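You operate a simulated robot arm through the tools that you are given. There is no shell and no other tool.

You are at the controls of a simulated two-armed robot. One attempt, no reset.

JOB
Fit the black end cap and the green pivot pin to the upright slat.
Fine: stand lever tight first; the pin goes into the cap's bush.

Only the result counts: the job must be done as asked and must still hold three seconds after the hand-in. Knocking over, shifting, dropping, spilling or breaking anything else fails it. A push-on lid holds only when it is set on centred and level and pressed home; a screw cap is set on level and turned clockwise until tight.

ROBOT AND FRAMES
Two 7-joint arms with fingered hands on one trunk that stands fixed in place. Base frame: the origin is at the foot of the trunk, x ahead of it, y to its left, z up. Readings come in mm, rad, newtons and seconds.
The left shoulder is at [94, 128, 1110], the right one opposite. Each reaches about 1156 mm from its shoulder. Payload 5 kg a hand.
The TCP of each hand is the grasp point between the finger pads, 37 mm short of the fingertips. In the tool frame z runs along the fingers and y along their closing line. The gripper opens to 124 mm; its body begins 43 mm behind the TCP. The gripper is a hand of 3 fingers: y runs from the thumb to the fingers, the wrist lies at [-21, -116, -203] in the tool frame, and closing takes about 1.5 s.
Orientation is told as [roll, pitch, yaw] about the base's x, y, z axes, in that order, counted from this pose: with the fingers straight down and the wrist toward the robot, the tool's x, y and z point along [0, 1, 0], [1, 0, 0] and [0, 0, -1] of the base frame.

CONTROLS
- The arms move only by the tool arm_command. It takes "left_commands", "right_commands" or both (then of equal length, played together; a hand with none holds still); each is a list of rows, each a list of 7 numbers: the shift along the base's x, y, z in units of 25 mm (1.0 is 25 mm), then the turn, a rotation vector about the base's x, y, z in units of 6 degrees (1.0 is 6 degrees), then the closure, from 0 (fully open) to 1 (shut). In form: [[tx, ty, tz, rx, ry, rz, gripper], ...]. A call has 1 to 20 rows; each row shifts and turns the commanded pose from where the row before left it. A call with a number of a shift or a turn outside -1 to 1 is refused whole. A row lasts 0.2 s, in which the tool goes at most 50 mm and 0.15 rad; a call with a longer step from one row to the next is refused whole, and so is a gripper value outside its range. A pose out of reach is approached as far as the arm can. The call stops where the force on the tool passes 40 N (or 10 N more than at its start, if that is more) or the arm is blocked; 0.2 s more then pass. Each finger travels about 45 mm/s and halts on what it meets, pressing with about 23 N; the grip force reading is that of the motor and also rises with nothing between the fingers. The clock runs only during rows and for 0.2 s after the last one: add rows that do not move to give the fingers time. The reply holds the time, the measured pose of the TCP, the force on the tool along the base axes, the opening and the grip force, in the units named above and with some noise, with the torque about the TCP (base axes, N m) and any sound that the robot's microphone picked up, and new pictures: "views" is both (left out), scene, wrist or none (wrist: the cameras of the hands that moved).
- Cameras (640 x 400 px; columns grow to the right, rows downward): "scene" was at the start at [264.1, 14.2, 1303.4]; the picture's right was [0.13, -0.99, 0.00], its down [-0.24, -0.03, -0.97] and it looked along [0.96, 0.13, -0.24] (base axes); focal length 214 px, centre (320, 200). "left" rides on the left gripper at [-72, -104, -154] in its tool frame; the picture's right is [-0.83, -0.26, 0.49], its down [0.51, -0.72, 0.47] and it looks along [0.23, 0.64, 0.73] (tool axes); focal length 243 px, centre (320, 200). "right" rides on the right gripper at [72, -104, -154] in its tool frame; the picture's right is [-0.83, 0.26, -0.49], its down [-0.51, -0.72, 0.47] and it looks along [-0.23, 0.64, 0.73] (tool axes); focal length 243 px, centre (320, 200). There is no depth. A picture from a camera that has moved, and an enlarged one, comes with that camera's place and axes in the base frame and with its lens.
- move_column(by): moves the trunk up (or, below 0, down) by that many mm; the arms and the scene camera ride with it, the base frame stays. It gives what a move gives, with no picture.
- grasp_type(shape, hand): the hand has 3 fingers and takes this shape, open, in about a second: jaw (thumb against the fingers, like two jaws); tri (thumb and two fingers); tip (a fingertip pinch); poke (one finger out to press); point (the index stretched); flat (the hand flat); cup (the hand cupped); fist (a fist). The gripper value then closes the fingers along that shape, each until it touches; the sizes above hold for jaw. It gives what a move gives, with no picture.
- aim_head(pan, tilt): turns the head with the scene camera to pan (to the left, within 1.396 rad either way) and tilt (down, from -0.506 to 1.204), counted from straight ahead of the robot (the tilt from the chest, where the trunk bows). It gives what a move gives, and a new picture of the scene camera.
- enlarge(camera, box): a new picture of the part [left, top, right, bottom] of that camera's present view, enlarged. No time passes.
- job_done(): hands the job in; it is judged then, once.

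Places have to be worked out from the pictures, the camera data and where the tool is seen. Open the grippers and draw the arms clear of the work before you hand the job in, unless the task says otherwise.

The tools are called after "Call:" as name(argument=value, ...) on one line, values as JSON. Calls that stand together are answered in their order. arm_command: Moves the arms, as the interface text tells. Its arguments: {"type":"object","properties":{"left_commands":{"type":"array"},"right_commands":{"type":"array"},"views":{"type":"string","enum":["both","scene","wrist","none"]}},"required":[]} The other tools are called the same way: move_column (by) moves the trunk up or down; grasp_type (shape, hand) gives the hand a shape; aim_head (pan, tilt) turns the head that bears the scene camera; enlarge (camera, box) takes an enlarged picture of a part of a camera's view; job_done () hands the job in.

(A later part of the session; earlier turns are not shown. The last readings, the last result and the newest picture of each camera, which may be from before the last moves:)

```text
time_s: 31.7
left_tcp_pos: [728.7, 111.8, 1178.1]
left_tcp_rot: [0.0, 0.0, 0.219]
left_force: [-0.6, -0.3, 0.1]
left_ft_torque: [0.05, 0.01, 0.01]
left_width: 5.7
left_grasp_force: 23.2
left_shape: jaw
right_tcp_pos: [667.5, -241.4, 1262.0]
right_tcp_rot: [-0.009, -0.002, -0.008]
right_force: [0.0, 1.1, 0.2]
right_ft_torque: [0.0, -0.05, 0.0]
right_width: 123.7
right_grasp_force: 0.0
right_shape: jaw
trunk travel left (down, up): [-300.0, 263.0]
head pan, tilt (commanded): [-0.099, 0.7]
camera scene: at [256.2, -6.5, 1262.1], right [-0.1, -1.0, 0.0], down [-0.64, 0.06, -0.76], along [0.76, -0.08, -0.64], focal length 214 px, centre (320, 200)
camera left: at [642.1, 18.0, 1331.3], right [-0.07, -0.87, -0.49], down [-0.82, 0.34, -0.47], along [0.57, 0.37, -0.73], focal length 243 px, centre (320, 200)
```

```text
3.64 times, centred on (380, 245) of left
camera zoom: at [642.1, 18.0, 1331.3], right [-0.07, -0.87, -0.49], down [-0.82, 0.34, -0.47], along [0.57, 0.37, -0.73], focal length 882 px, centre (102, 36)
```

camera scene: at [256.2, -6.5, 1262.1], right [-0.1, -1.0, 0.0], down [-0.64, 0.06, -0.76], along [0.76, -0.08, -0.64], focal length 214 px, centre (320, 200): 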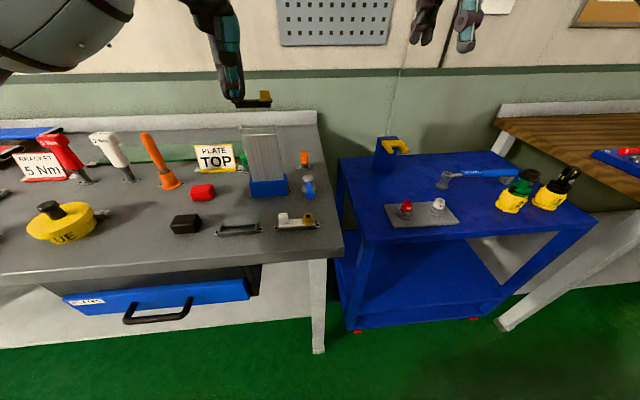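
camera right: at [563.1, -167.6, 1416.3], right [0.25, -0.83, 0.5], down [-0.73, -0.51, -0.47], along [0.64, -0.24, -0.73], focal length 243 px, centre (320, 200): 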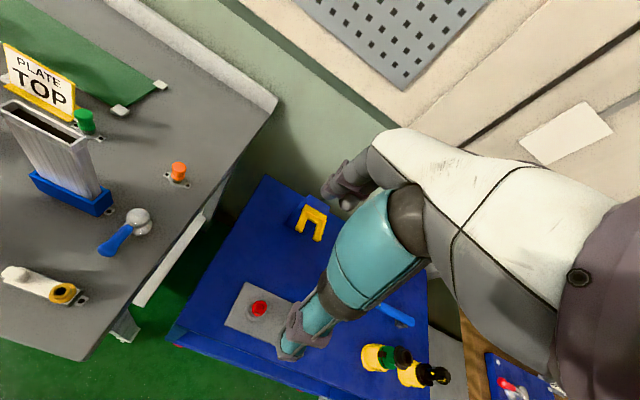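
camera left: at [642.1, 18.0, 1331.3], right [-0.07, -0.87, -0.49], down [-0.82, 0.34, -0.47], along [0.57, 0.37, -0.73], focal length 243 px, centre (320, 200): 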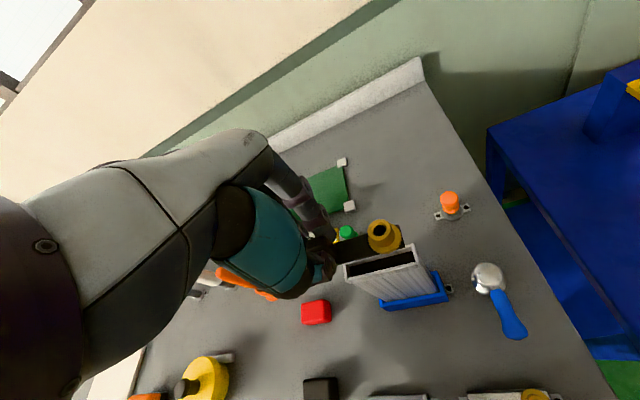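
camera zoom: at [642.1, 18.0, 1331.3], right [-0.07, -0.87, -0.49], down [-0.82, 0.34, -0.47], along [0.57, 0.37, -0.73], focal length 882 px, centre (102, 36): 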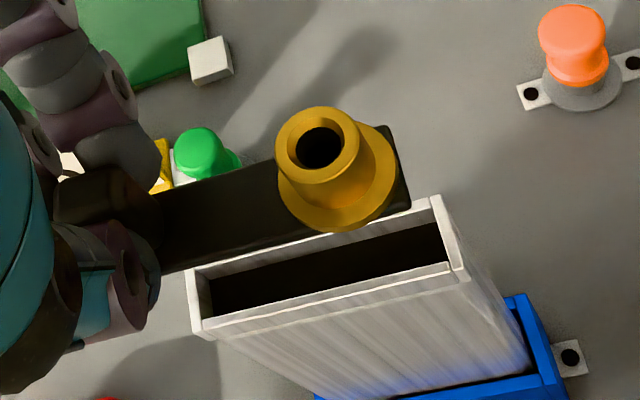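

Measurements put the slat mouth centre at about (728.5,80,1086) and the held cap centre at about (731,82). I'll shift by (-2.2,-1.8) and lower until the plug is about 6 mm above the rim, then recheck.

Call:
arm_command(left_commands=[[-0.088, -0.07, -0.4, 0, 0, 0.15, 1], [0, 0, -0.4, 0, 0, 0.1, 1], [0, 0, -0.32, 0, 0, 0, 1], [0, 0, 0, 0, 0, 0, 1]], views="both")

Call:
enlarge(camera="scene", box=[220, 80, 300, 150])

Call:
enlarge(camera="left", box=[330, 200, 430, 280])

Call:
enlarge(camera="right", box=[0, 60, 160, 160])

```text
time_s: 32.7
left_tcp_pos: [725.2, 110.3, 1150.4]
left_tcp_rot: [0.0, -0.001, 0.246]
left_force: [-0.2, -0.2, -0.8]
left_ft_torque: [0.03, 0.02, 0.01]
left_width: 5.9
left_grasp_force: 23.3
left_shape: jaw
right_tcp_pos: [666.0, -242.1, 1263.8]
right_tcp_rot: [-0.009, -0.002, -0.009]
right_force: [-0.2, -0.2, 0.4]
right_ft_torque: [0.0, 0.0, 0.05]
right_width: 123.5
right_grasp_force: 0.1
right_shape: jaw
trunk travel left (down, up): [-300.0, 263.0]
head pan, tilt (commanded): [-0.099, 0.7]
camera scene: at [256.1, -6.6, 1262.1], right [-0.1, -1.0, 0.0], down [-0.64, 0.06, -0.76], along [0.76, -0.08, -0.64], focal length 214 px, centre (320, 200)
camera left: at [642.3, 13.8, 1303.0], right [-0.05, -0.87, -0.49], down [-0.82, 0.32, -0.47], along [0.57, 0.38, -0.73], focal length 243 px, centre (320, 200)
```

scene: 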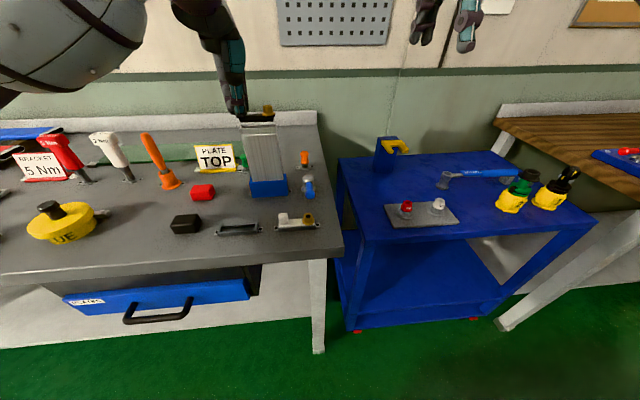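
left: 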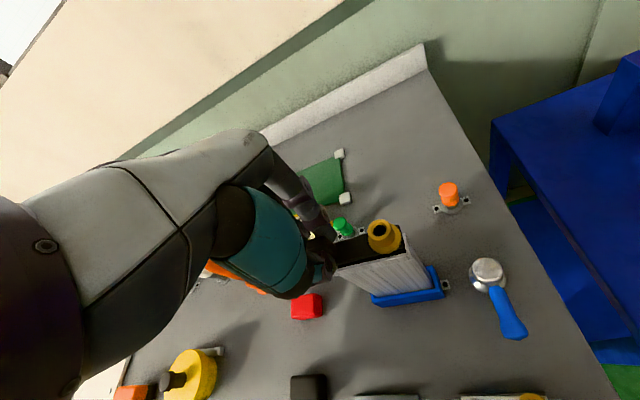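

```text
5.71 times, centred on (260, 115) of scene
camera zoom: at [256.1, -6.6, 1262.1], right [-0.1, -1.0, 0.0], down [-0.64, 0.06, -0.76], along [0.76, -0.08, -0.64], focal length 1226 px, centre (663, 686)
```

zoom: 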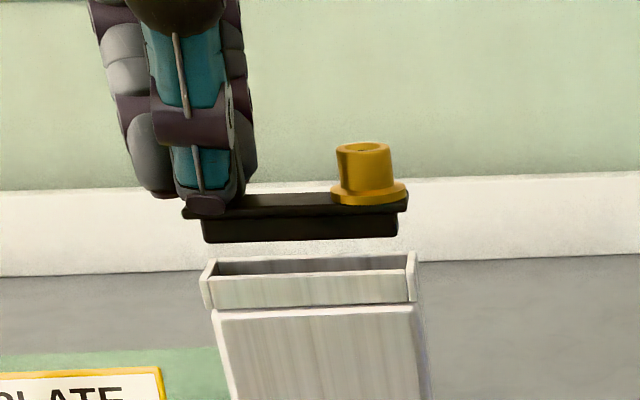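

```text
5.00 times, centred on (380, 240) of left
camera zoom: at [642.3, 13.8, 1303.0], right [-0.05, -0.87, -0.49], down [-0.82, 0.32, -0.47], along [0.57, 0.38, -0.73], focal length 1213 px, centre (20, 0)
```

zoom: 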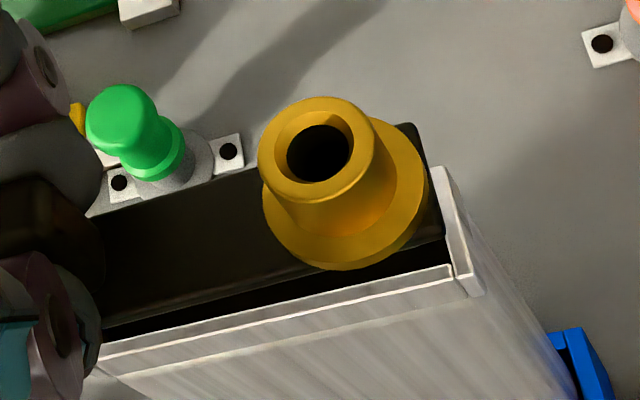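

```text
4.00 times, centred on (80, 110) of right
camera zoom: at [563.5, -167.4, 1416.1], right [0.25, -0.83, 0.5], down [-0.73, -0.5, -0.47], along [0.64, -0.24, -0.73], focal length 970 px, centre (1280, 560)
```

zoom: 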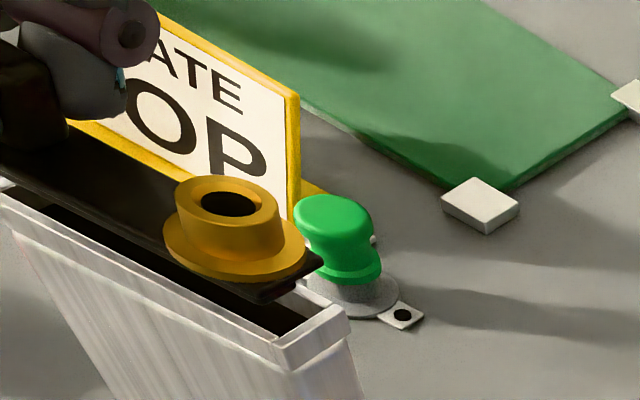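

Both views say the cap needs about -2.4 mm in y, about +1 mm in x and a hair of yaw back. I'll correct that and lower to just above the rim.

Call:
arm_command(left_commands=[[0.04, -0.096, 0, 0, 0, -0.15, 1], [0, 0, -0.16, 0, 0, 0, 1], [0, 0, -0.16, 0, 0, 0, 1], [0, 0, 0, 0, 0, 0, 1]], views="both")

Call:
enlarge(camera="scene", box=[225, 85, 295, 145])

Call:
enlarge(camera="left", box=[330, 200, 430, 280])

Call:
enlarge(camera="right", box=[0, 70, 120, 150])

```text
time_s: 33.7
left_tcp_pos: [726.2, 106.1, 1142.1]
left_tcp_rot: [0.001, 0.0, 0.23]
left_force: [-0.3, -0.5, -0.1]
left_ft_torque: [0.01, 0.0, -0.01]
left_width: 5.8
left_grasp_force: 22.9
left_shape: jaw
right_tcp_pos: [667.2, -242.2, 1263.0]
right_tcp_rot: [-0.007, -0.002, -0.009]
right_force: [0.2, -1.1, 0.2]
right_ft_torque: [0.0, -0.03, -0.01]
right_width: 123.6
right_grasp_force: 0.0
right_shape: jaw
trunk travel left (down, up): [-300.0, 263.0]
head pan, tilt (commanded): [-0.099, 0.7]
camera scene: at [256.0, -6.6, 1262.1], right [-0.1, -1.0, 0.0], down [-0.64, 0.06, -0.76], along [0.76, -0.08, -0.64], focal length 214 px, centre (320, 200)
camera left: at [641.5, 13.0, 1294.8], right [-0.07, -0.87, -0.49], down [-0.82, 0.33, -0.47], along [0.57, 0.37, -0.73], focal length 243 px, centre (320, 200)
```

scene: 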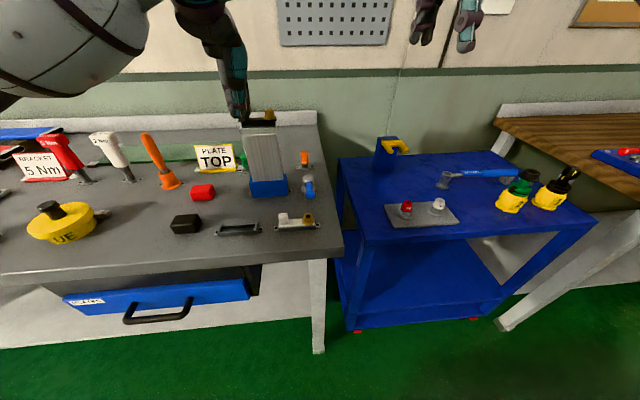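
left: 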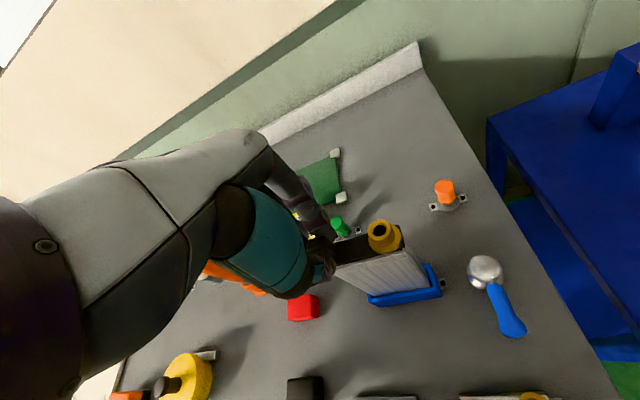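

```text
6.67 times, centred on (260, 115) of scene
camera zoom: at [256.0, -6.6, 1262.1], right [-0.1, -1.0, 0.0], down [-0.64, 0.06, -0.76], along [0.76, -0.08, -0.64], focal length 1430 px, centre (720, 767)
```

zoom: 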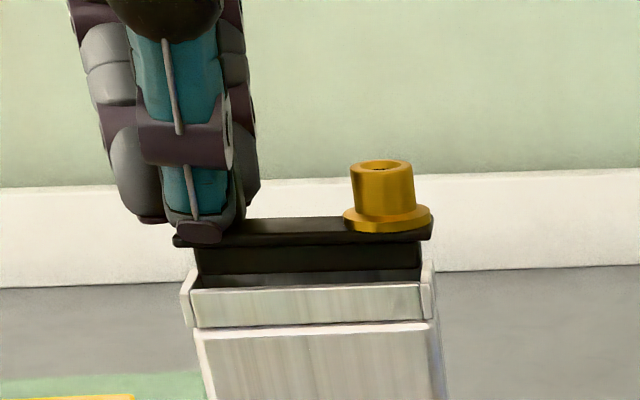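

```text
5.00 times, centred on (380, 240) of left
camera zoom: at [641.5, 13.0, 1294.8], right [-0.07, -0.87, -0.49], down [-0.82, 0.33, -0.47], along [0.57, 0.37, -0.73], focal length 1213 px, centre (20, 0)
```

zoom: 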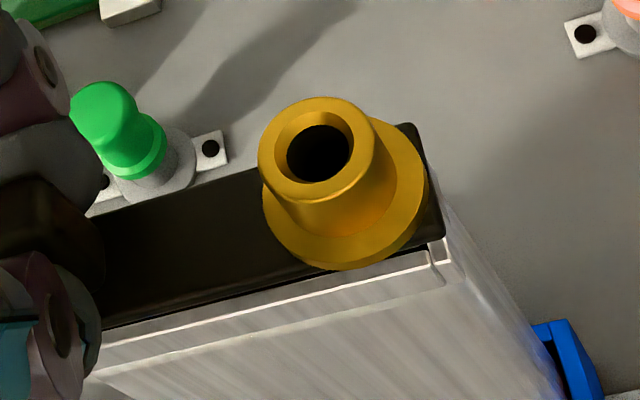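

```text
5.00 times, centred on (60, 110) of right
camera zoom: at [563.4, -167.4, 1416.1], right [0.25, -0.83, 0.5], down [-0.73, -0.5, -0.47], along [0.64, -0.24, -0.73], focal length 1213 px, centre (1620, 650)
```

zoom: 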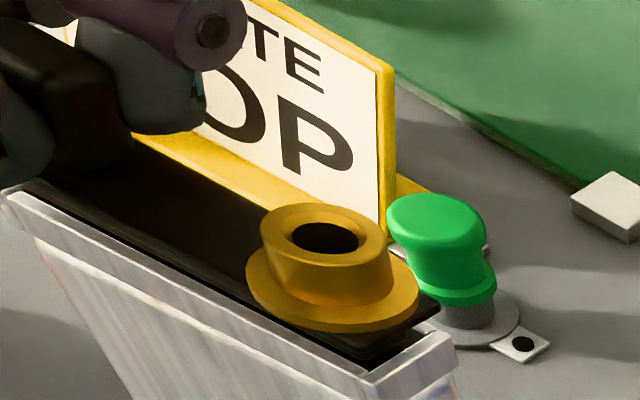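

The plug is just above the mouth. I'll zoom hard on both ends to verify the alignment before inserting.

Call:
enlarge(camera="left", box=[390, 220, 430, 265])

Call:
enlarge(camera="scene", box=[240, 108, 285, 136])

Call:
enlarge(camera="right", box=[50, 110, 100, 150])

Call:
enlarge(camera="right", box=[0, 90, 50, 130])

```text
8.89 times, centred on (410, 242) of left
camera zoom: at [641.5, 13.0, 1294.8], right [-0.07, -0.87, -0.49], down [-0.82, 0.33, -0.47], along [0.57, 0.37, -0.73], focal length 2157 px, centre (-480, -178)
```

zoom: 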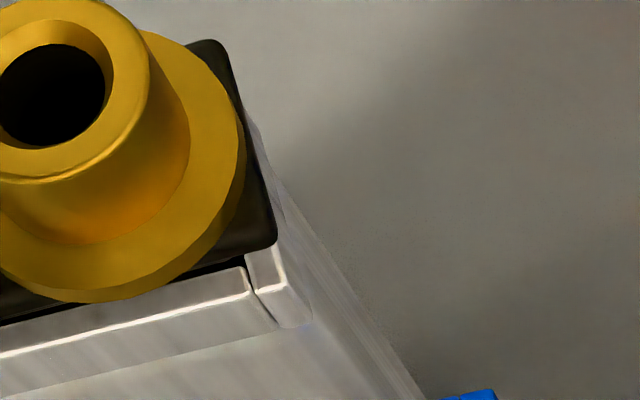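

```text
14.22 times, centred on (262, 122) of scene
camera zoom: at [256.0, -6.6, 1262.1], right [-0.1, -1.0, 0.0], down [-0.64, 0.06, -0.76], along [0.76, -0.08, -0.64], focal length 3050 px, centre (1138, 1309)
```

zoom: 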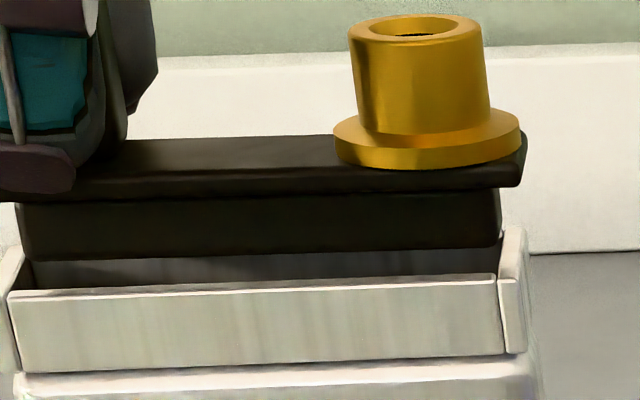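

```text
10.00 times, centred on (75, 130) of right
camera zoom: at [563.4, -167.4, 1416.1], right [0.25, -0.83, 0.5], down [-0.73, -0.5, -0.47], along [0.64, -0.24, -0.73], focal length 2426 px, centre (2770, 900)
```

zoom: 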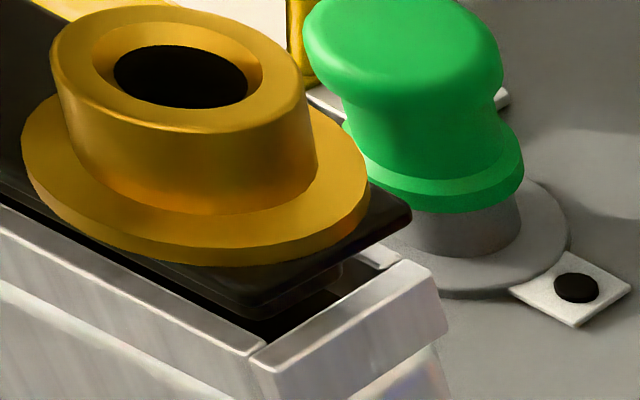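

```text
10.00 times, centred on (25, 110) of right
camera zoom: at [563.4, -167.4, 1416.1], right [0.25, -0.83, 0.5], down [-0.73, -0.5, -0.47], along [0.64, -0.24, -0.73], focal length 2426 px, centre (3270, 1100)
```

zoom: 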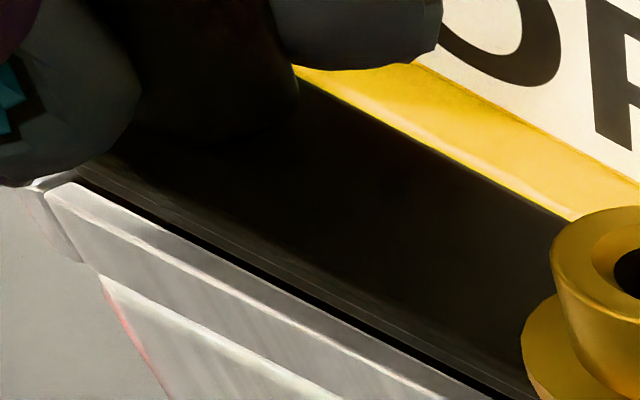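

Measured offsets: the plug is about 1.5 mm too far in -y and about 2 mm short in x. I'll correct that and check again.

Call:
arm_command(left_commands=[[0.076, 0.055, 0, 0, 0, 0, 1], [0, 0, -0.04, 0, 0, 0, 1], [0, 0, 0, 0, 0, 0, 1]], views="none")

Call:
enlarge(camera="scene", box=[240, 108, 285, 136])

Call:
enlarge(camera="left", box=[390, 220, 430, 265])

Call:
enlarge(camera="right", box=[50, 110, 100, 150])

```text
time_s: 34.5
left_tcp_pos: [728.2, 108.0, 1141.0]
left_tcp_rot: [0.0, -0.001, 0.23]
left_force: [0.0, 0.5, -0.9]
left_ft_torque: [0.03, 0.01, -0.01]
left_width: 5.6
left_grasp_force: 22.8
left_shape: jaw
right_tcp_pos: [666.5, -240.9, 1263.2]
right_tcp_rot: [-0.01, -0.002, -0.01]
right_force: [0.5, -0.2, -0.6]
right_ft_torque: [0.01, 0.02, 0.0]
right_width: 123.5
right_grasp_force: 0.0
right_shape: jaw
trunk travel left (down, up): [-300.0, 263.0]
head pan, tilt (commanded): [-0.099, 0.7]
```

```text
14.22 times, centred on (262, 122) of scene
camera zoom: at [256.1, -6.5, 1262.1], right [-0.1, -1.0, 0.0], down [-0.64, 0.06, -0.76], along [0.76, -0.08, -0.64], focal length 3050 px, centre (1138, 1309)
```

zoom: 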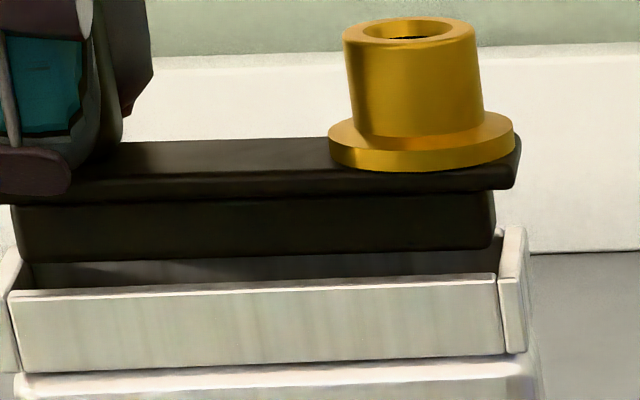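

```text
8.89 times, centred on (410, 242) of left
camera zoom: at [643.1, 14.3, 1294.0], right [-0.07, -0.87, -0.49], down [-0.82, 0.33, -0.47], along [0.57, 0.37, -0.73], focal length 2157 px, centre (-480, -178)
```

zoom: 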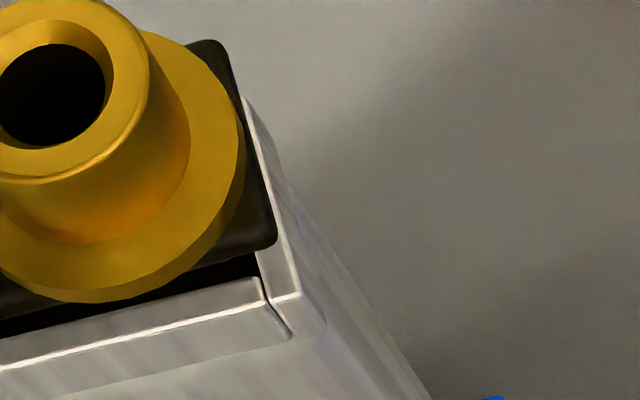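

```text
10.00 times, centred on (75, 130) of right
camera zoom: at [563.5, -167.3, 1416.1], right [0.25, -0.83, 0.5], down [-0.73, -0.5, -0.47], along [0.64, -0.24, -0.73], focal length 2426 px, centre (2770, 900)
```

zoom: 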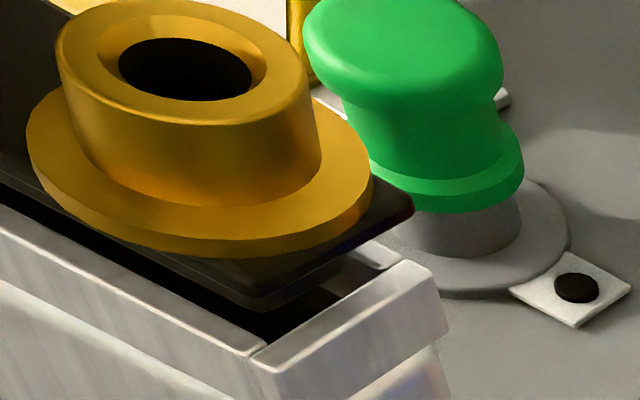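

Now x looks centred (slat 719–740, plate 719–740) and y is within about 0.5 mm. I'll nudge +0.4 mm in y and lower in small steps, watching the force.

Call:
arm_command(left_commands=[[0, 0.016, -0.06, 0, 0, 0, 1], [0, 0, -0.06, 0, 0, 0, 1], [0, 0, -0.06, 0, 0, 0, 1], [0, 0, -0.06, 0, 0, 0, 1], [0, 0, 0, 0, 0, 0, 1]], views="none")

Call:
enlarge(camera="scene", box=[240, 108, 285, 136])

Call:
enlarge(camera="left", box=[360, 220, 430, 280])

Call:
enlarge(camera="right", box=[50, 110, 100, 150])

```text
time_s: 35.7
left_tcp_pos: [727.9, 107.2, 1135.0]
left_tcp_rot: [0.0, 0.001, 0.229]
left_force: [-0.1, 0.0, -0.1]
left_ft_torque: [-0.01, 0.0, -0.01]
left_width: 5.6
left_grasp_force: 22.8
left_shape: jaw
right_tcp_pos: [666.6, -241.1, 1263.2]
right_tcp_rot: [-0.008, -0.001, -0.009]
right_force: [0.5, -0.1, -0.1]
right_ft_torque: [-0.04, 0.01, 0.02]
right_width: 123.4
right_grasp_force: 0.1
right_shape: jaw
trunk travel left (down, up): [-300.0, 263.0]
head pan, tilt (commanded): [-0.099, 0.7]
```

```text
14.22 times, centred on (262, 122) of scene
camera zoom: at [256.0, -6.5, 1262.1], right [-0.1, -1.0, 0.0], down [-0.64, 0.06, -0.76], along [0.76, -0.08, -0.64], focal length 3050 px, centre (1138, 1309)
```

zoom: 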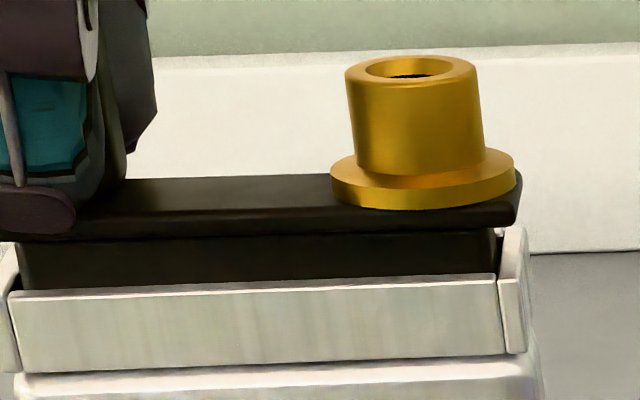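

```text
6.67 times, centred on (395, 250) of left
camera zoom: at [643.1, 14.8, 1288.4], right [-0.07, -0.87, -0.49], down [-0.82, 0.33, -0.47], along [0.57, 0.37, -0.73], focal length 1618 px, centre (-180, -133)
```

zoom: 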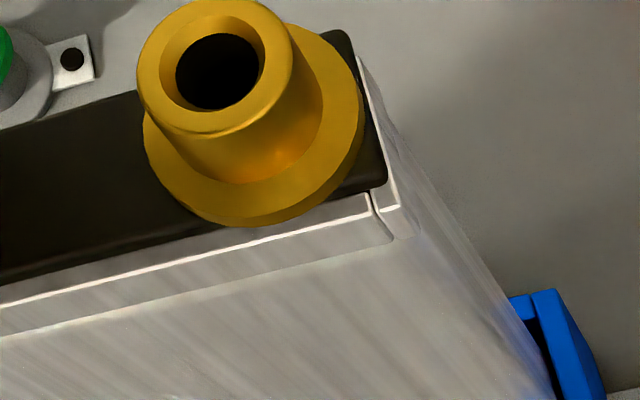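

```text
10.00 times, centred on (75, 130) of right
camera zoom: at [563.4, -167.3, 1416.1], right [0.25, -0.83, 0.5], down [-0.73, -0.5, -0.47], along [0.64, -0.24, -0.73], focal length 2426 px, centre (2770, 900)
```

zoom: 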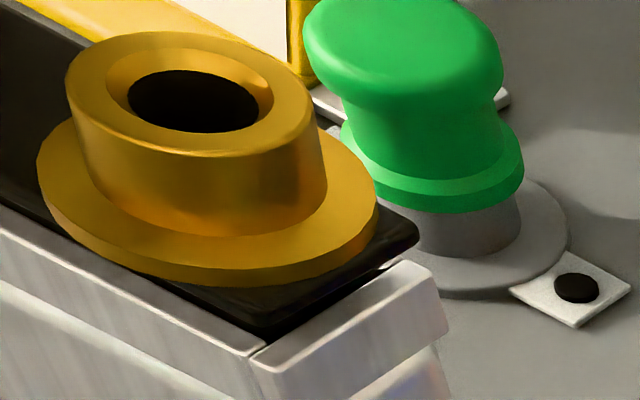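

The plug has entered the mouth with no contact force. I'll continue down gently.

Call:
arm_command(left_commands=[[0, 0, -0.06, 0, 0, 0, 1], [0, 0, -0.06, 0, 0, 0, 1], [0, 0, -0.06, 0, 0, 0, 1], [0, 0, -0.06, 0, 0, 0, 1], [0, 0, 0, 0, 0, 0, 1]], views="none")

Call:
enlarge(camera="scene", box=[240, 108, 285, 136])

Call:
enlarge(camera="left", box=[330, 200, 430, 280])

Call:
enlarge(camera="right", box=[0, 85, 100, 150])

```text
time_s: 36.9
left_tcp_pos: [727.9, 108.7, 1128.2]
left_tcp_rot: [0.0, 0.002, 0.231]
left_force: [-0.8, 2.5, -1.9]
left_ft_torque: [0.02, -0.14, 0.04]
left_width: 5.6
left_grasp_force: 23.1
left_shape: jaw
right_tcp_pos: [667.8, -241.0, 1262.2]
right_tcp_rot: [-0.008, -0.002, -0.009]
right_force: [0.6, -0.6, -0.4]
right_ft_torque: [0.04, 0.04, -0.03]
right_width: 123.7
right_grasp_force: 0.1
right_shape: jaw
trunk travel left (down, up): [-300.0, 263.0]
head pan, tilt (commanded): [-0.099, 0.7]
```

```text
14.22 times, centred on (262, 122) of scene
camera zoom: at [256.1, -6.2, 1262.1], right [-0.1, -1.0, 0.0], down [-0.64, 0.06, -0.76], along [0.76, -0.08, -0.64], focal length 3050 px, centre (1138, 1309)
```

zoom: 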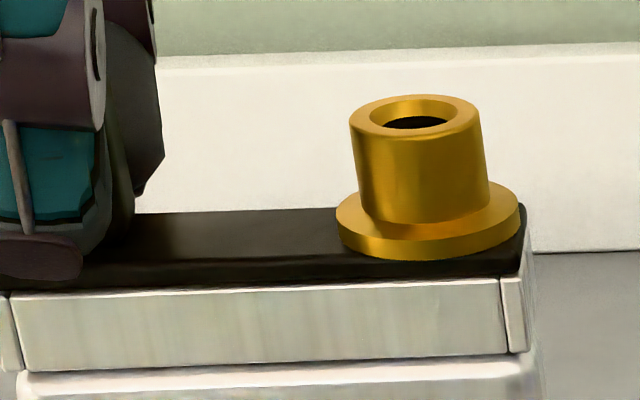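

```text
5.00 times, centred on (380, 240) of left
camera zoom: at [643.1, 15.2, 1281.7], right [-0.07, -0.87, -0.49], down [-0.82, 0.33, -0.47], along [0.57, 0.37, -0.73], focal length 1213 px, centre (20, 0)
```

zoom: 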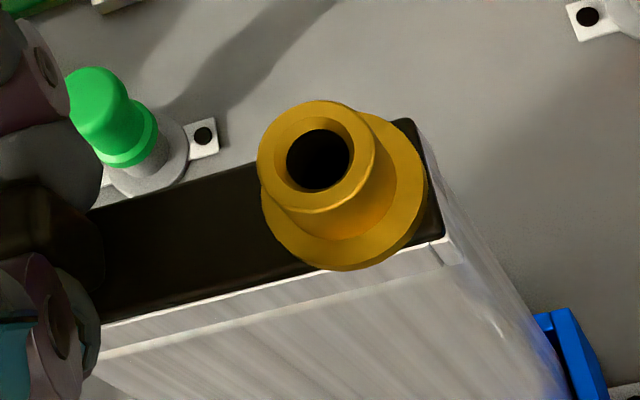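

```text
6.15 times, centred on (50, 118) of right
camera zoom: at [563.5, -167.0, 1416.1], right [0.25, -0.83, 0.5], down [-0.73, -0.5, -0.47], along [0.64, -0.24, -0.73], focal length 1493 px, centre (1982, 708)
```

zoom: 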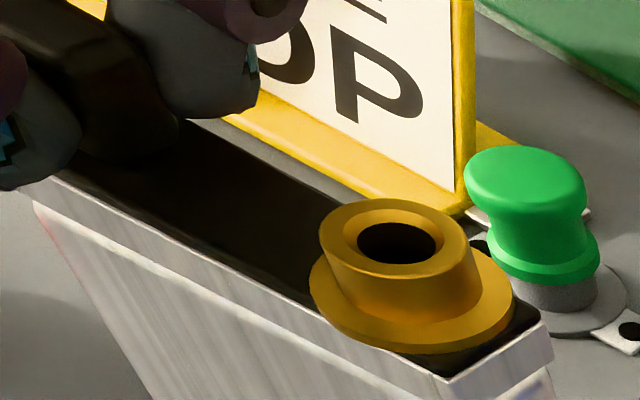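

The plate is almost on the rim with little force. I'll lower a few more millimetres until the force shows it touching down.

Call:
arm_command(left_commands=[[0, 0, -0.04, 0, 0, 0, 1], [0, 0, -0.04, 0, 0, 0, 1], [0, 0, -0.04, 0, 0, 0, 1], [0, 0, 0, 0, 0, 0, 1]], views="none")

Call:
enlarge(camera="scene", box=[240, 108, 285, 136])

Call:
enlarge(camera="right", box=[0, 85, 100, 150])

```text
time_s: 37.9
left_tcp_pos: [727.8, 109.8, 1127.7]
left_tcp_rot: [-0.001, -0.001, 0.231]
left_force: [1.4, 4.2, 11.7]
left_ft_torque: [0.07, -0.19, 0.03]
left_width: 5.7
left_grasp_force: 22.4
left_shape: jaw
right_tcp_pos: [666.1, -241.3, 1263.2]
right_tcp_rot: [-0.009, -0.002, -0.009]
right_force: [-0.8, 0.8, -0.4]
right_ft_torque: [-0.02, 0.0, 0.0]
right_width: 123.5
right_grasp_force: 0.1
right_shape: jaw
trunk travel left (down, up): [-300.0, 263.0]
head pan, tilt (commanded): [-0.099, 0.7]
```

```text
14.22 times, centred on (262, 122) of scene
camera zoom: at [255.0, -6.1, 1262.4], right [-0.1, -1.0, 0.0], down [-0.64, 0.06, -0.77], along [0.76, -0.08, -0.64], focal length 3050 px, centre (1138, 1309)
```

zoom: 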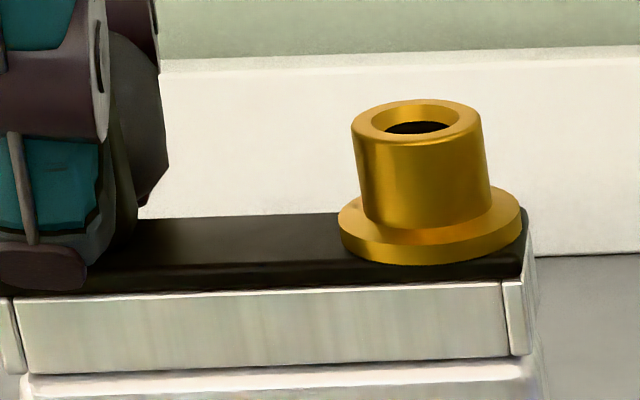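

```text
6.15 times, centred on (50, 118) of right
camera zoom: at [562.3, -166.8, 1416.8], right [0.25, -0.83, 0.5], down [-0.73, -0.5, -0.47], along [0.64, -0.24, -0.73], focal length 1493 px, centre (1982, 708)
```

zoom: 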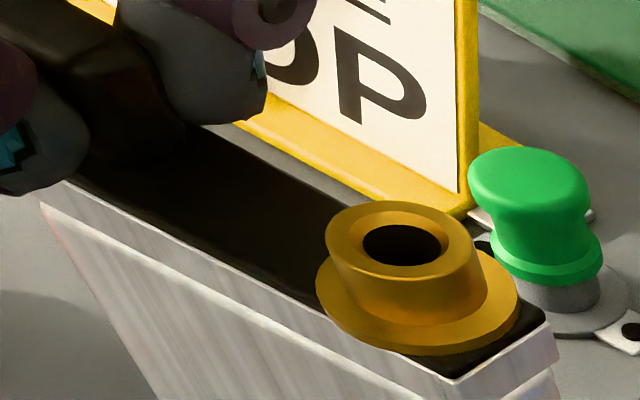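

The plate is down on the rim (about 12 N). I'll relieve the downward load, release the tab, and lift the hand away to inspect.

Call:
arm_command(left_commands=[[0, 0, 0.1, 0, 0, 0, 1], [0, 0, 0, 0, 0, 0, 1], [0, 0, 0, 0, 0, 0, 0.8], [0, 0, 0.04, 0, 0, 0, 0.6], [0, 0, 0.04, 0, 0, 0, 0.5], [0, 0, 0, 0, 0, 0, 0.5], [0, 0, 0, 0, 0, 0, 0.5]], views="both")

Call:
enlarge(camera="scene", box=[225, 85, 295, 145])

Call:
enlarge(camera="right", box=[0, 70, 100, 150])

```text
time_s: 39.5
left_tcp_pos: [729.9, 108.9, 1131.2]
left_tcp_rot: [0.001, 0.001, 0.231]
left_force: [0.6, 0.8, -0.3]
left_ft_torque: [0.0, -0.01, 0.0]
left_width: 61.4
left_grasp_force: 0.1
left_shape: jaw
right_tcp_pos: [666.3, -242.1, 1261.9]
right_tcp_rot: [-0.009, -0.001, -0.008]
right_force: [-0.2, 0.7, -0.7]
right_ft_torque: [0.03, 0.0, -0.03]
right_width: 123.6
right_grasp_force: 0.0
right_shape: jaw
trunk travel left (down, up): [-300.0, 263.0]
head pan, tilt (commanded): [-0.099, 0.7]
camera scene: at [256.0, -6.5, 1262.1], right [-0.1, -1.0, 0.0], down [-0.64, 0.06, -0.76], along [0.76, -0.08, -0.64], focal length 214 px, centre (320, 200)
camera left: at [643.6, 14.8, 1283.7], right [-0.07, -0.87, -0.49], down [-0.82, 0.33, -0.47], along [0.57, 0.37, -0.73], focal length 243 px, centre (320, 200)
```

scene: 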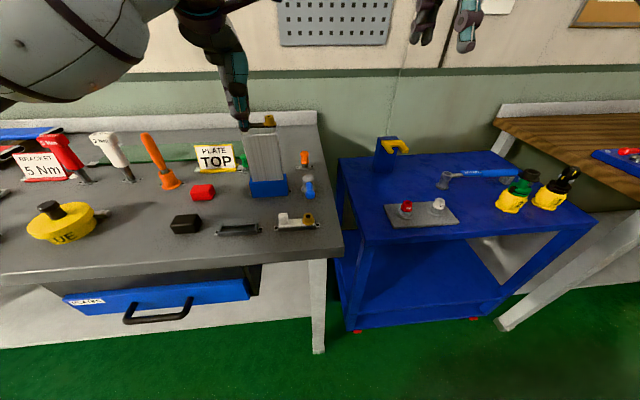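
left: 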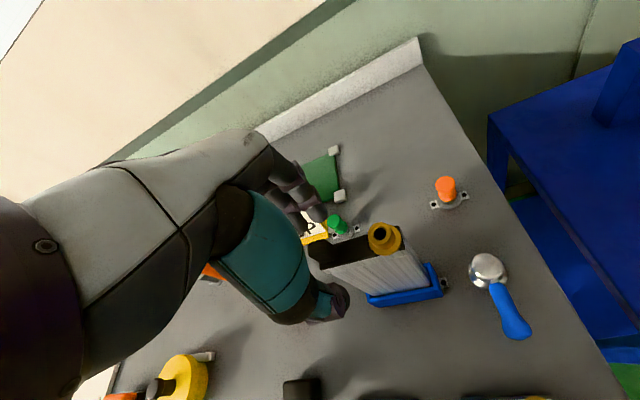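

```text
6.67 times, centred on (260, 115) of scene
camera zoom: at [256.0, -6.5, 1262.1], right [-0.1, -1.0, 0.0], down [-0.64, 0.06, -0.76], along [0.76, -0.08, -0.64], focal length 1430 px, centre (720, 767)
```

zoom: 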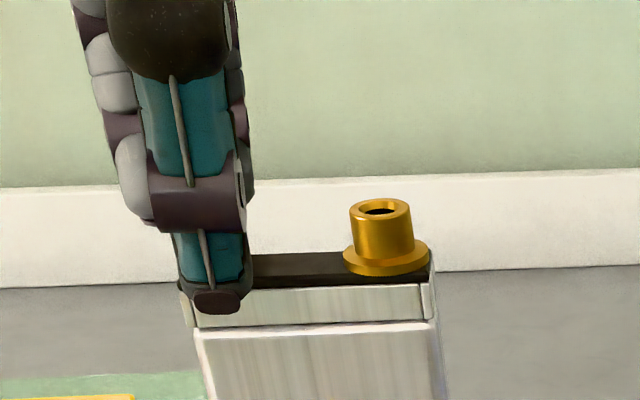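

```text
5.00 times, centred on (50, 110) of right
camera zoom: at [563.4, -167.3, 1416.2], right [0.25, -0.83, 0.5], down [-0.73, -0.5, -0.47], along [0.64, -0.24, -0.73], focal length 1213 px, centre (1670, 650)
```

zoom: 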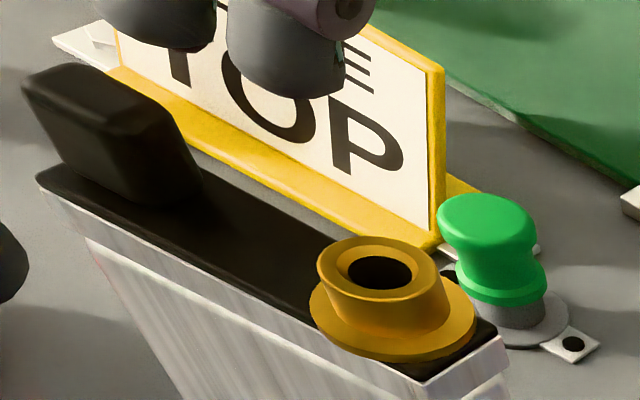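

The cap sits level and centred on the slat. Now I'll raise the left hand clear and switch it to the poke shape for pressing the cap home at its middle.

Call:
arm_command(left_commands=[[0, 0, 0.4, 0, 0, 0, 0.3], [0, 0, 0.8, 0, 0, 0, 0], [0, 0, 1, 0, 0, 0, 0], [0, 0, 1, 0, 0, 0, 0], [0, 0, 1, 0, 0, 0, 0]], views="none")

Call:
grasp_type(shape="poke", hand="left")

Call:
enlarge(camera="scene", box=[180, 20, 330, 150])

Call:
enlarge(camera="left", box=[200, 150, 480, 330])

Call:
enlarge(camera="right", box=[0, 0, 160, 160])

```text
time_s: 40.7
left_tcp_pos: [728.6, 108.4, 1236.4]
left_tcp_rot: [0.0, 0.0, 0.23]
left_force: [0.0, 0.2, -0.8]
left_ft_torque: [0.0, -0.01, -0.01]
left_width: 123.6
left_grasp_force: 0.1
left_shape: jaw
right_tcp_pos: [666.4, -243.1, 1264.4]
right_tcp_rot: [-0.008, -0.001, -0.009]
right_force: [0.8, -0.2, -0.3]
right_ft_torque: [0.01, 0.01, 0.01]
right_width: 123.8
right_grasp_force: 0.0
right_shape: jaw
trunk travel left (down, up): [-300.0, 263.0]
head pan, tilt (commanded): [-0.099, 0.7]
```

```text
time_s: 41.6
left_tcp_pos: [729.3, 109.9, 1234.6]
left_tcp_rot: [0.0, 0.0, 0.23]
left_force: [-0.2, -0.1, 0.8]
left_ft_torque: [0.02, 0.03, 0.03]
left_width: 0.0
left_grasp_force: 0.0
left_shape: poke
right_tcp_pos: [667.6, -242.0, 1264.1]
right_tcp_rot: [-0.01, -0.001, -0.009]
right_force: [0.2, -0.7, -0.3]
right_ft_torque: [-0.01, -0.01, 0.01]
right_width: 123.6
right_grasp_force: 0.0
right_shape: jaw
trunk travel left (down, up): [-300.0, 263.0]
head pan, tilt (commanded): [-0.099, 0.7]
```

```text
3.08 times, centred on (255, 85) of scene
camera zoom: at [256.1, -6.5, 1262.1], right [-0.1, -1.0, 0.0], down [-0.64, 0.06, -0.76], along [0.76, -0.08, -0.64], focal length 660 px, centre (520, 554)
```

zoom: 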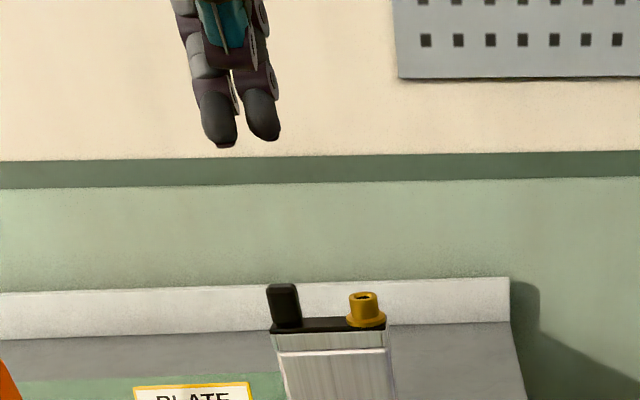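

```text
2.22 times, centred on (340, 240) of left
camera zoom: at [643.7, 15.0, 1388.4], right [-0.07, -0.87, -0.49], down [-0.82, 0.33, -0.47], along [0.57, 0.37, -0.73], focal length 539 px, centre (276, 111)
```

zoom: 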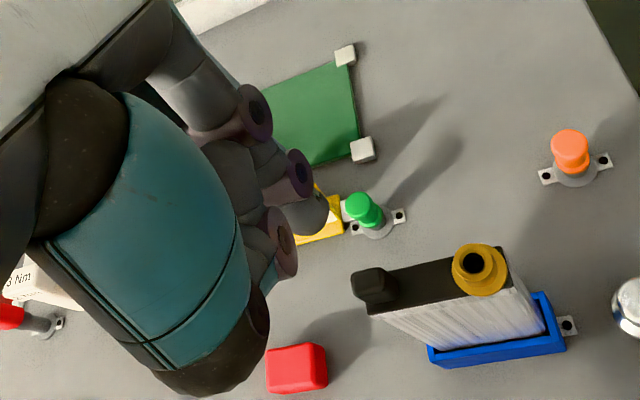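

```text
2.50 times, centred on (80, 80) of right
camera zoom: at [563.5, -167.3, 1416.1], right [0.25, -0.83, 0.5], down [-0.73, -0.5, -0.47], along [0.64, -0.24, -0.73], focal length 606 px, centre (920, 500)
```

zoom: 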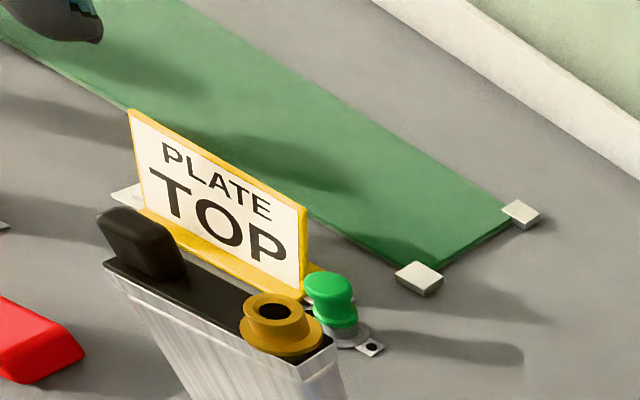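

The cap is seated flush as seen. In poke shape two digits show side by side, so I'll try the "point" shape for a single fingertip and look.

Call:
grasp_type(shape="point", hand="left")

Call:
enlarge(camera="scene", box=[195, 0, 285, 70])

Call:
enlarge(camera="left", box=[220, 150, 420, 300])

```text
time_s: 42.5
left_tcp_pos: [729.1, 108.6, 1235.7]
left_tcp_rot: [0.002, 0.0, 0.229]
left_force: [0.4, 0.6, 0.2]
left_ft_torque: [-0.01, 0.0, -0.01]
left_width: 0.0
left_grasp_force: 0.1
left_shape: point
right_tcp_pos: [668.0, -242.7, 1263.8]
right_tcp_rot: [-0.008, -0.002, -0.009]
right_force: [-0.2, 0.3, 0.1]
right_ft_torque: [-0.01, -0.02, -0.01]
right_width: 123.8
right_grasp_force: 0.1
right_shape: jaw
trunk travel left (down, up): [-300.0, 263.0]
head pan, tilt (commanded): [-0.099, 0.7]
```

```text
5.71 times, centred on (240, 35) of scene
camera zoom: at [256.0, -6.5, 1262.1], right [-0.1, -1.0, 0.0], down [-0.64, 0.06, -0.76], along [0.76, -0.08, -0.64], focal length 1226 px, centre (777, 1143)
```

zoom: 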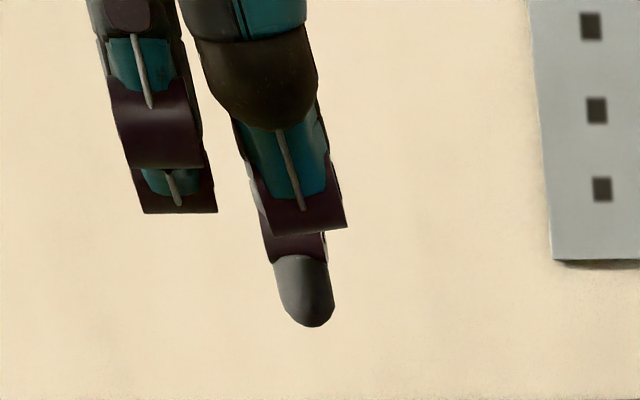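

```text
2.67 times, centred on (320, 225) of left
camera zoom: at [643.7, 15.1, 1388.4], right [-0.07, -0.87, -0.49], down [-0.82, 0.33, -0.47], along [0.57, 0.37, -0.73], focal length 647 px, centre (320, 133)
```

zoom: 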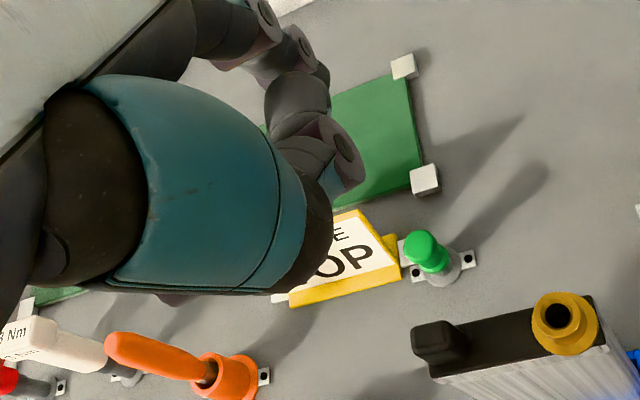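

In point shape the index tip is at roughly (750,99,1210). I'll move it toward the middle of the cap, staying above the tab and bush, and look from all cameras.

Call:
arm_command(left_commands=[[-0.2, -0.15, -0.8, 0, 0, 0, 0], [-0.2, -0.15, -0.8, 0, 0, 0, 0], [-0.2, -0.15, -0.8, 0, 0, 0, 0], [-0.2, -0.15, -0.8, 0, 0, 0, 0]], views="both")

Call:
enlarge(camera="scene", box=[215, 60, 305, 140])

Call:
enlarge(camera="right", box=[0, 30, 120, 150])

Call:
enlarge(camera="left", box=[260, 170, 420, 290])

```text
time_s: 43.5
left_tcp_pos: [708.3, 92.2, 1154.1]
left_tcp_rot: [-0.002, 0.0, 0.231]
left_force: [-0.7, -1.0, 0.7]
left_ft_torque: [0.0, 0.0, 0.03]
left_width: 0.0
left_grasp_force: 0.1
left_shape: point
right_tcp_pos: [668.0, -241.6, 1263.0]
right_tcp_rot: [-0.009, -0.002, -0.009]
right_force: [0.6, -0.3, 0.5]
right_ft_torque: [0.01, -0.03, -0.02]
right_width: 123.5
right_grasp_force: 0.0
right_shape: jaw
trunk travel left (down, up): [-300.0, 263.0]
head pan, tilt (commanded): [-0.099, 0.7]
camera scene: at [256.4, -6.3, 1262.0], right [-0.1, -1.0, 0.0], down [-0.64, 0.06, -0.76], along [0.76, -0.08, -0.64], focal length 214 px, centre (320, 200)
camera left: at [623.5, -0.2, 1307.9], right [-0.07, -0.87, -0.49], down [-0.82, 0.33, -0.47], along [0.57, 0.37, -0.73], focal length 243 px, centre (320, 200)
```

scene: 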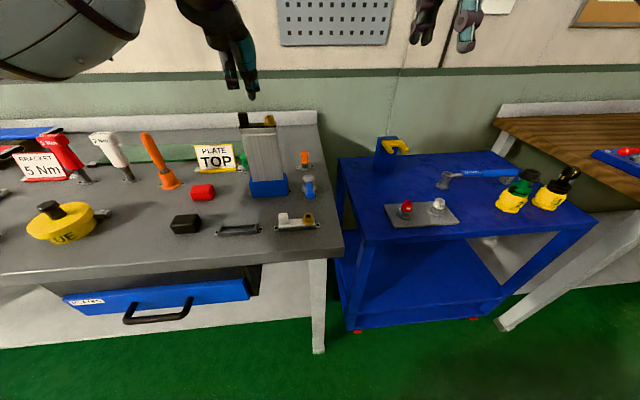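
left: 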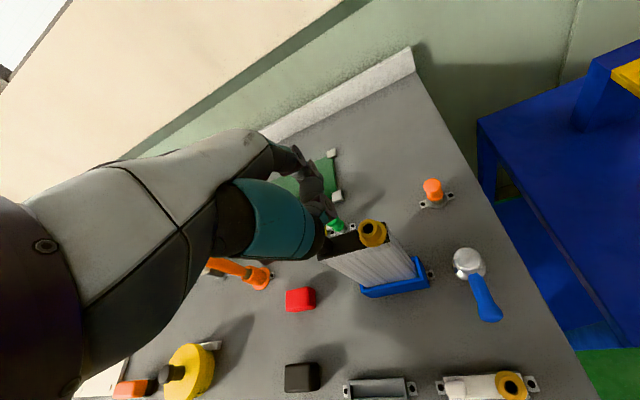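

```text
5.00 times, centred on (260, 100) of scene
camera zoom: at [256.4, -6.3, 1262.0], right [-0.1, -1.0, 0.0], down [-0.64, 0.06, -0.76], along [0.76, -0.08, -0.64], focal length 1072 px, centre (620, 700)
```

zoom: 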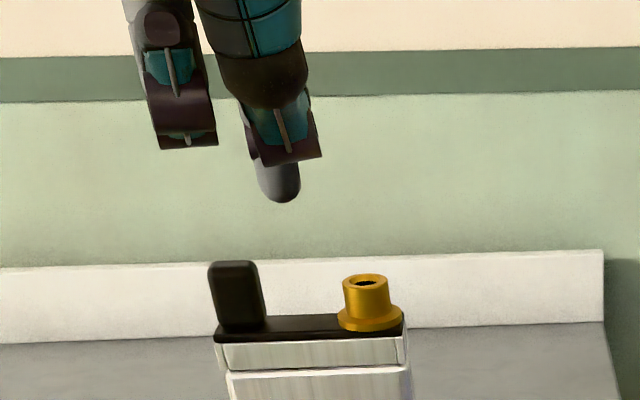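

```text
3.33 times, centred on (60, 90) of right
camera zoom: at [563.9, -167.0, 1416.0], right [0.25, -0.83, 0.5], down [-0.73, -0.5, -0.47], along [0.64, -0.24, -0.73], focal length 809 px, centre (1187, 567)
```

zoom: 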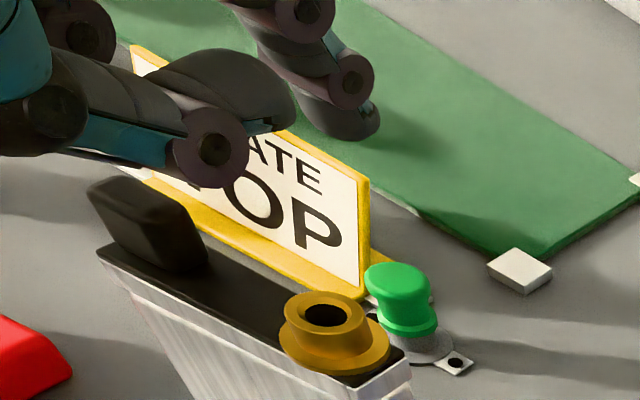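

```text
3.33 times, centred on (340, 230) of left
camera zoom: at [623.5, -0.2, 1307.9], right [-0.07, -0.87, -0.49], down [-0.82, 0.33, -0.47], along [0.57, 0.37, -0.73], focal length 809 px, centre (253, 100)
```

zoom: 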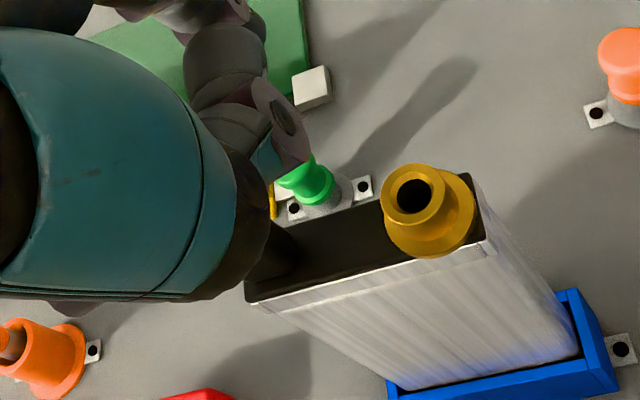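

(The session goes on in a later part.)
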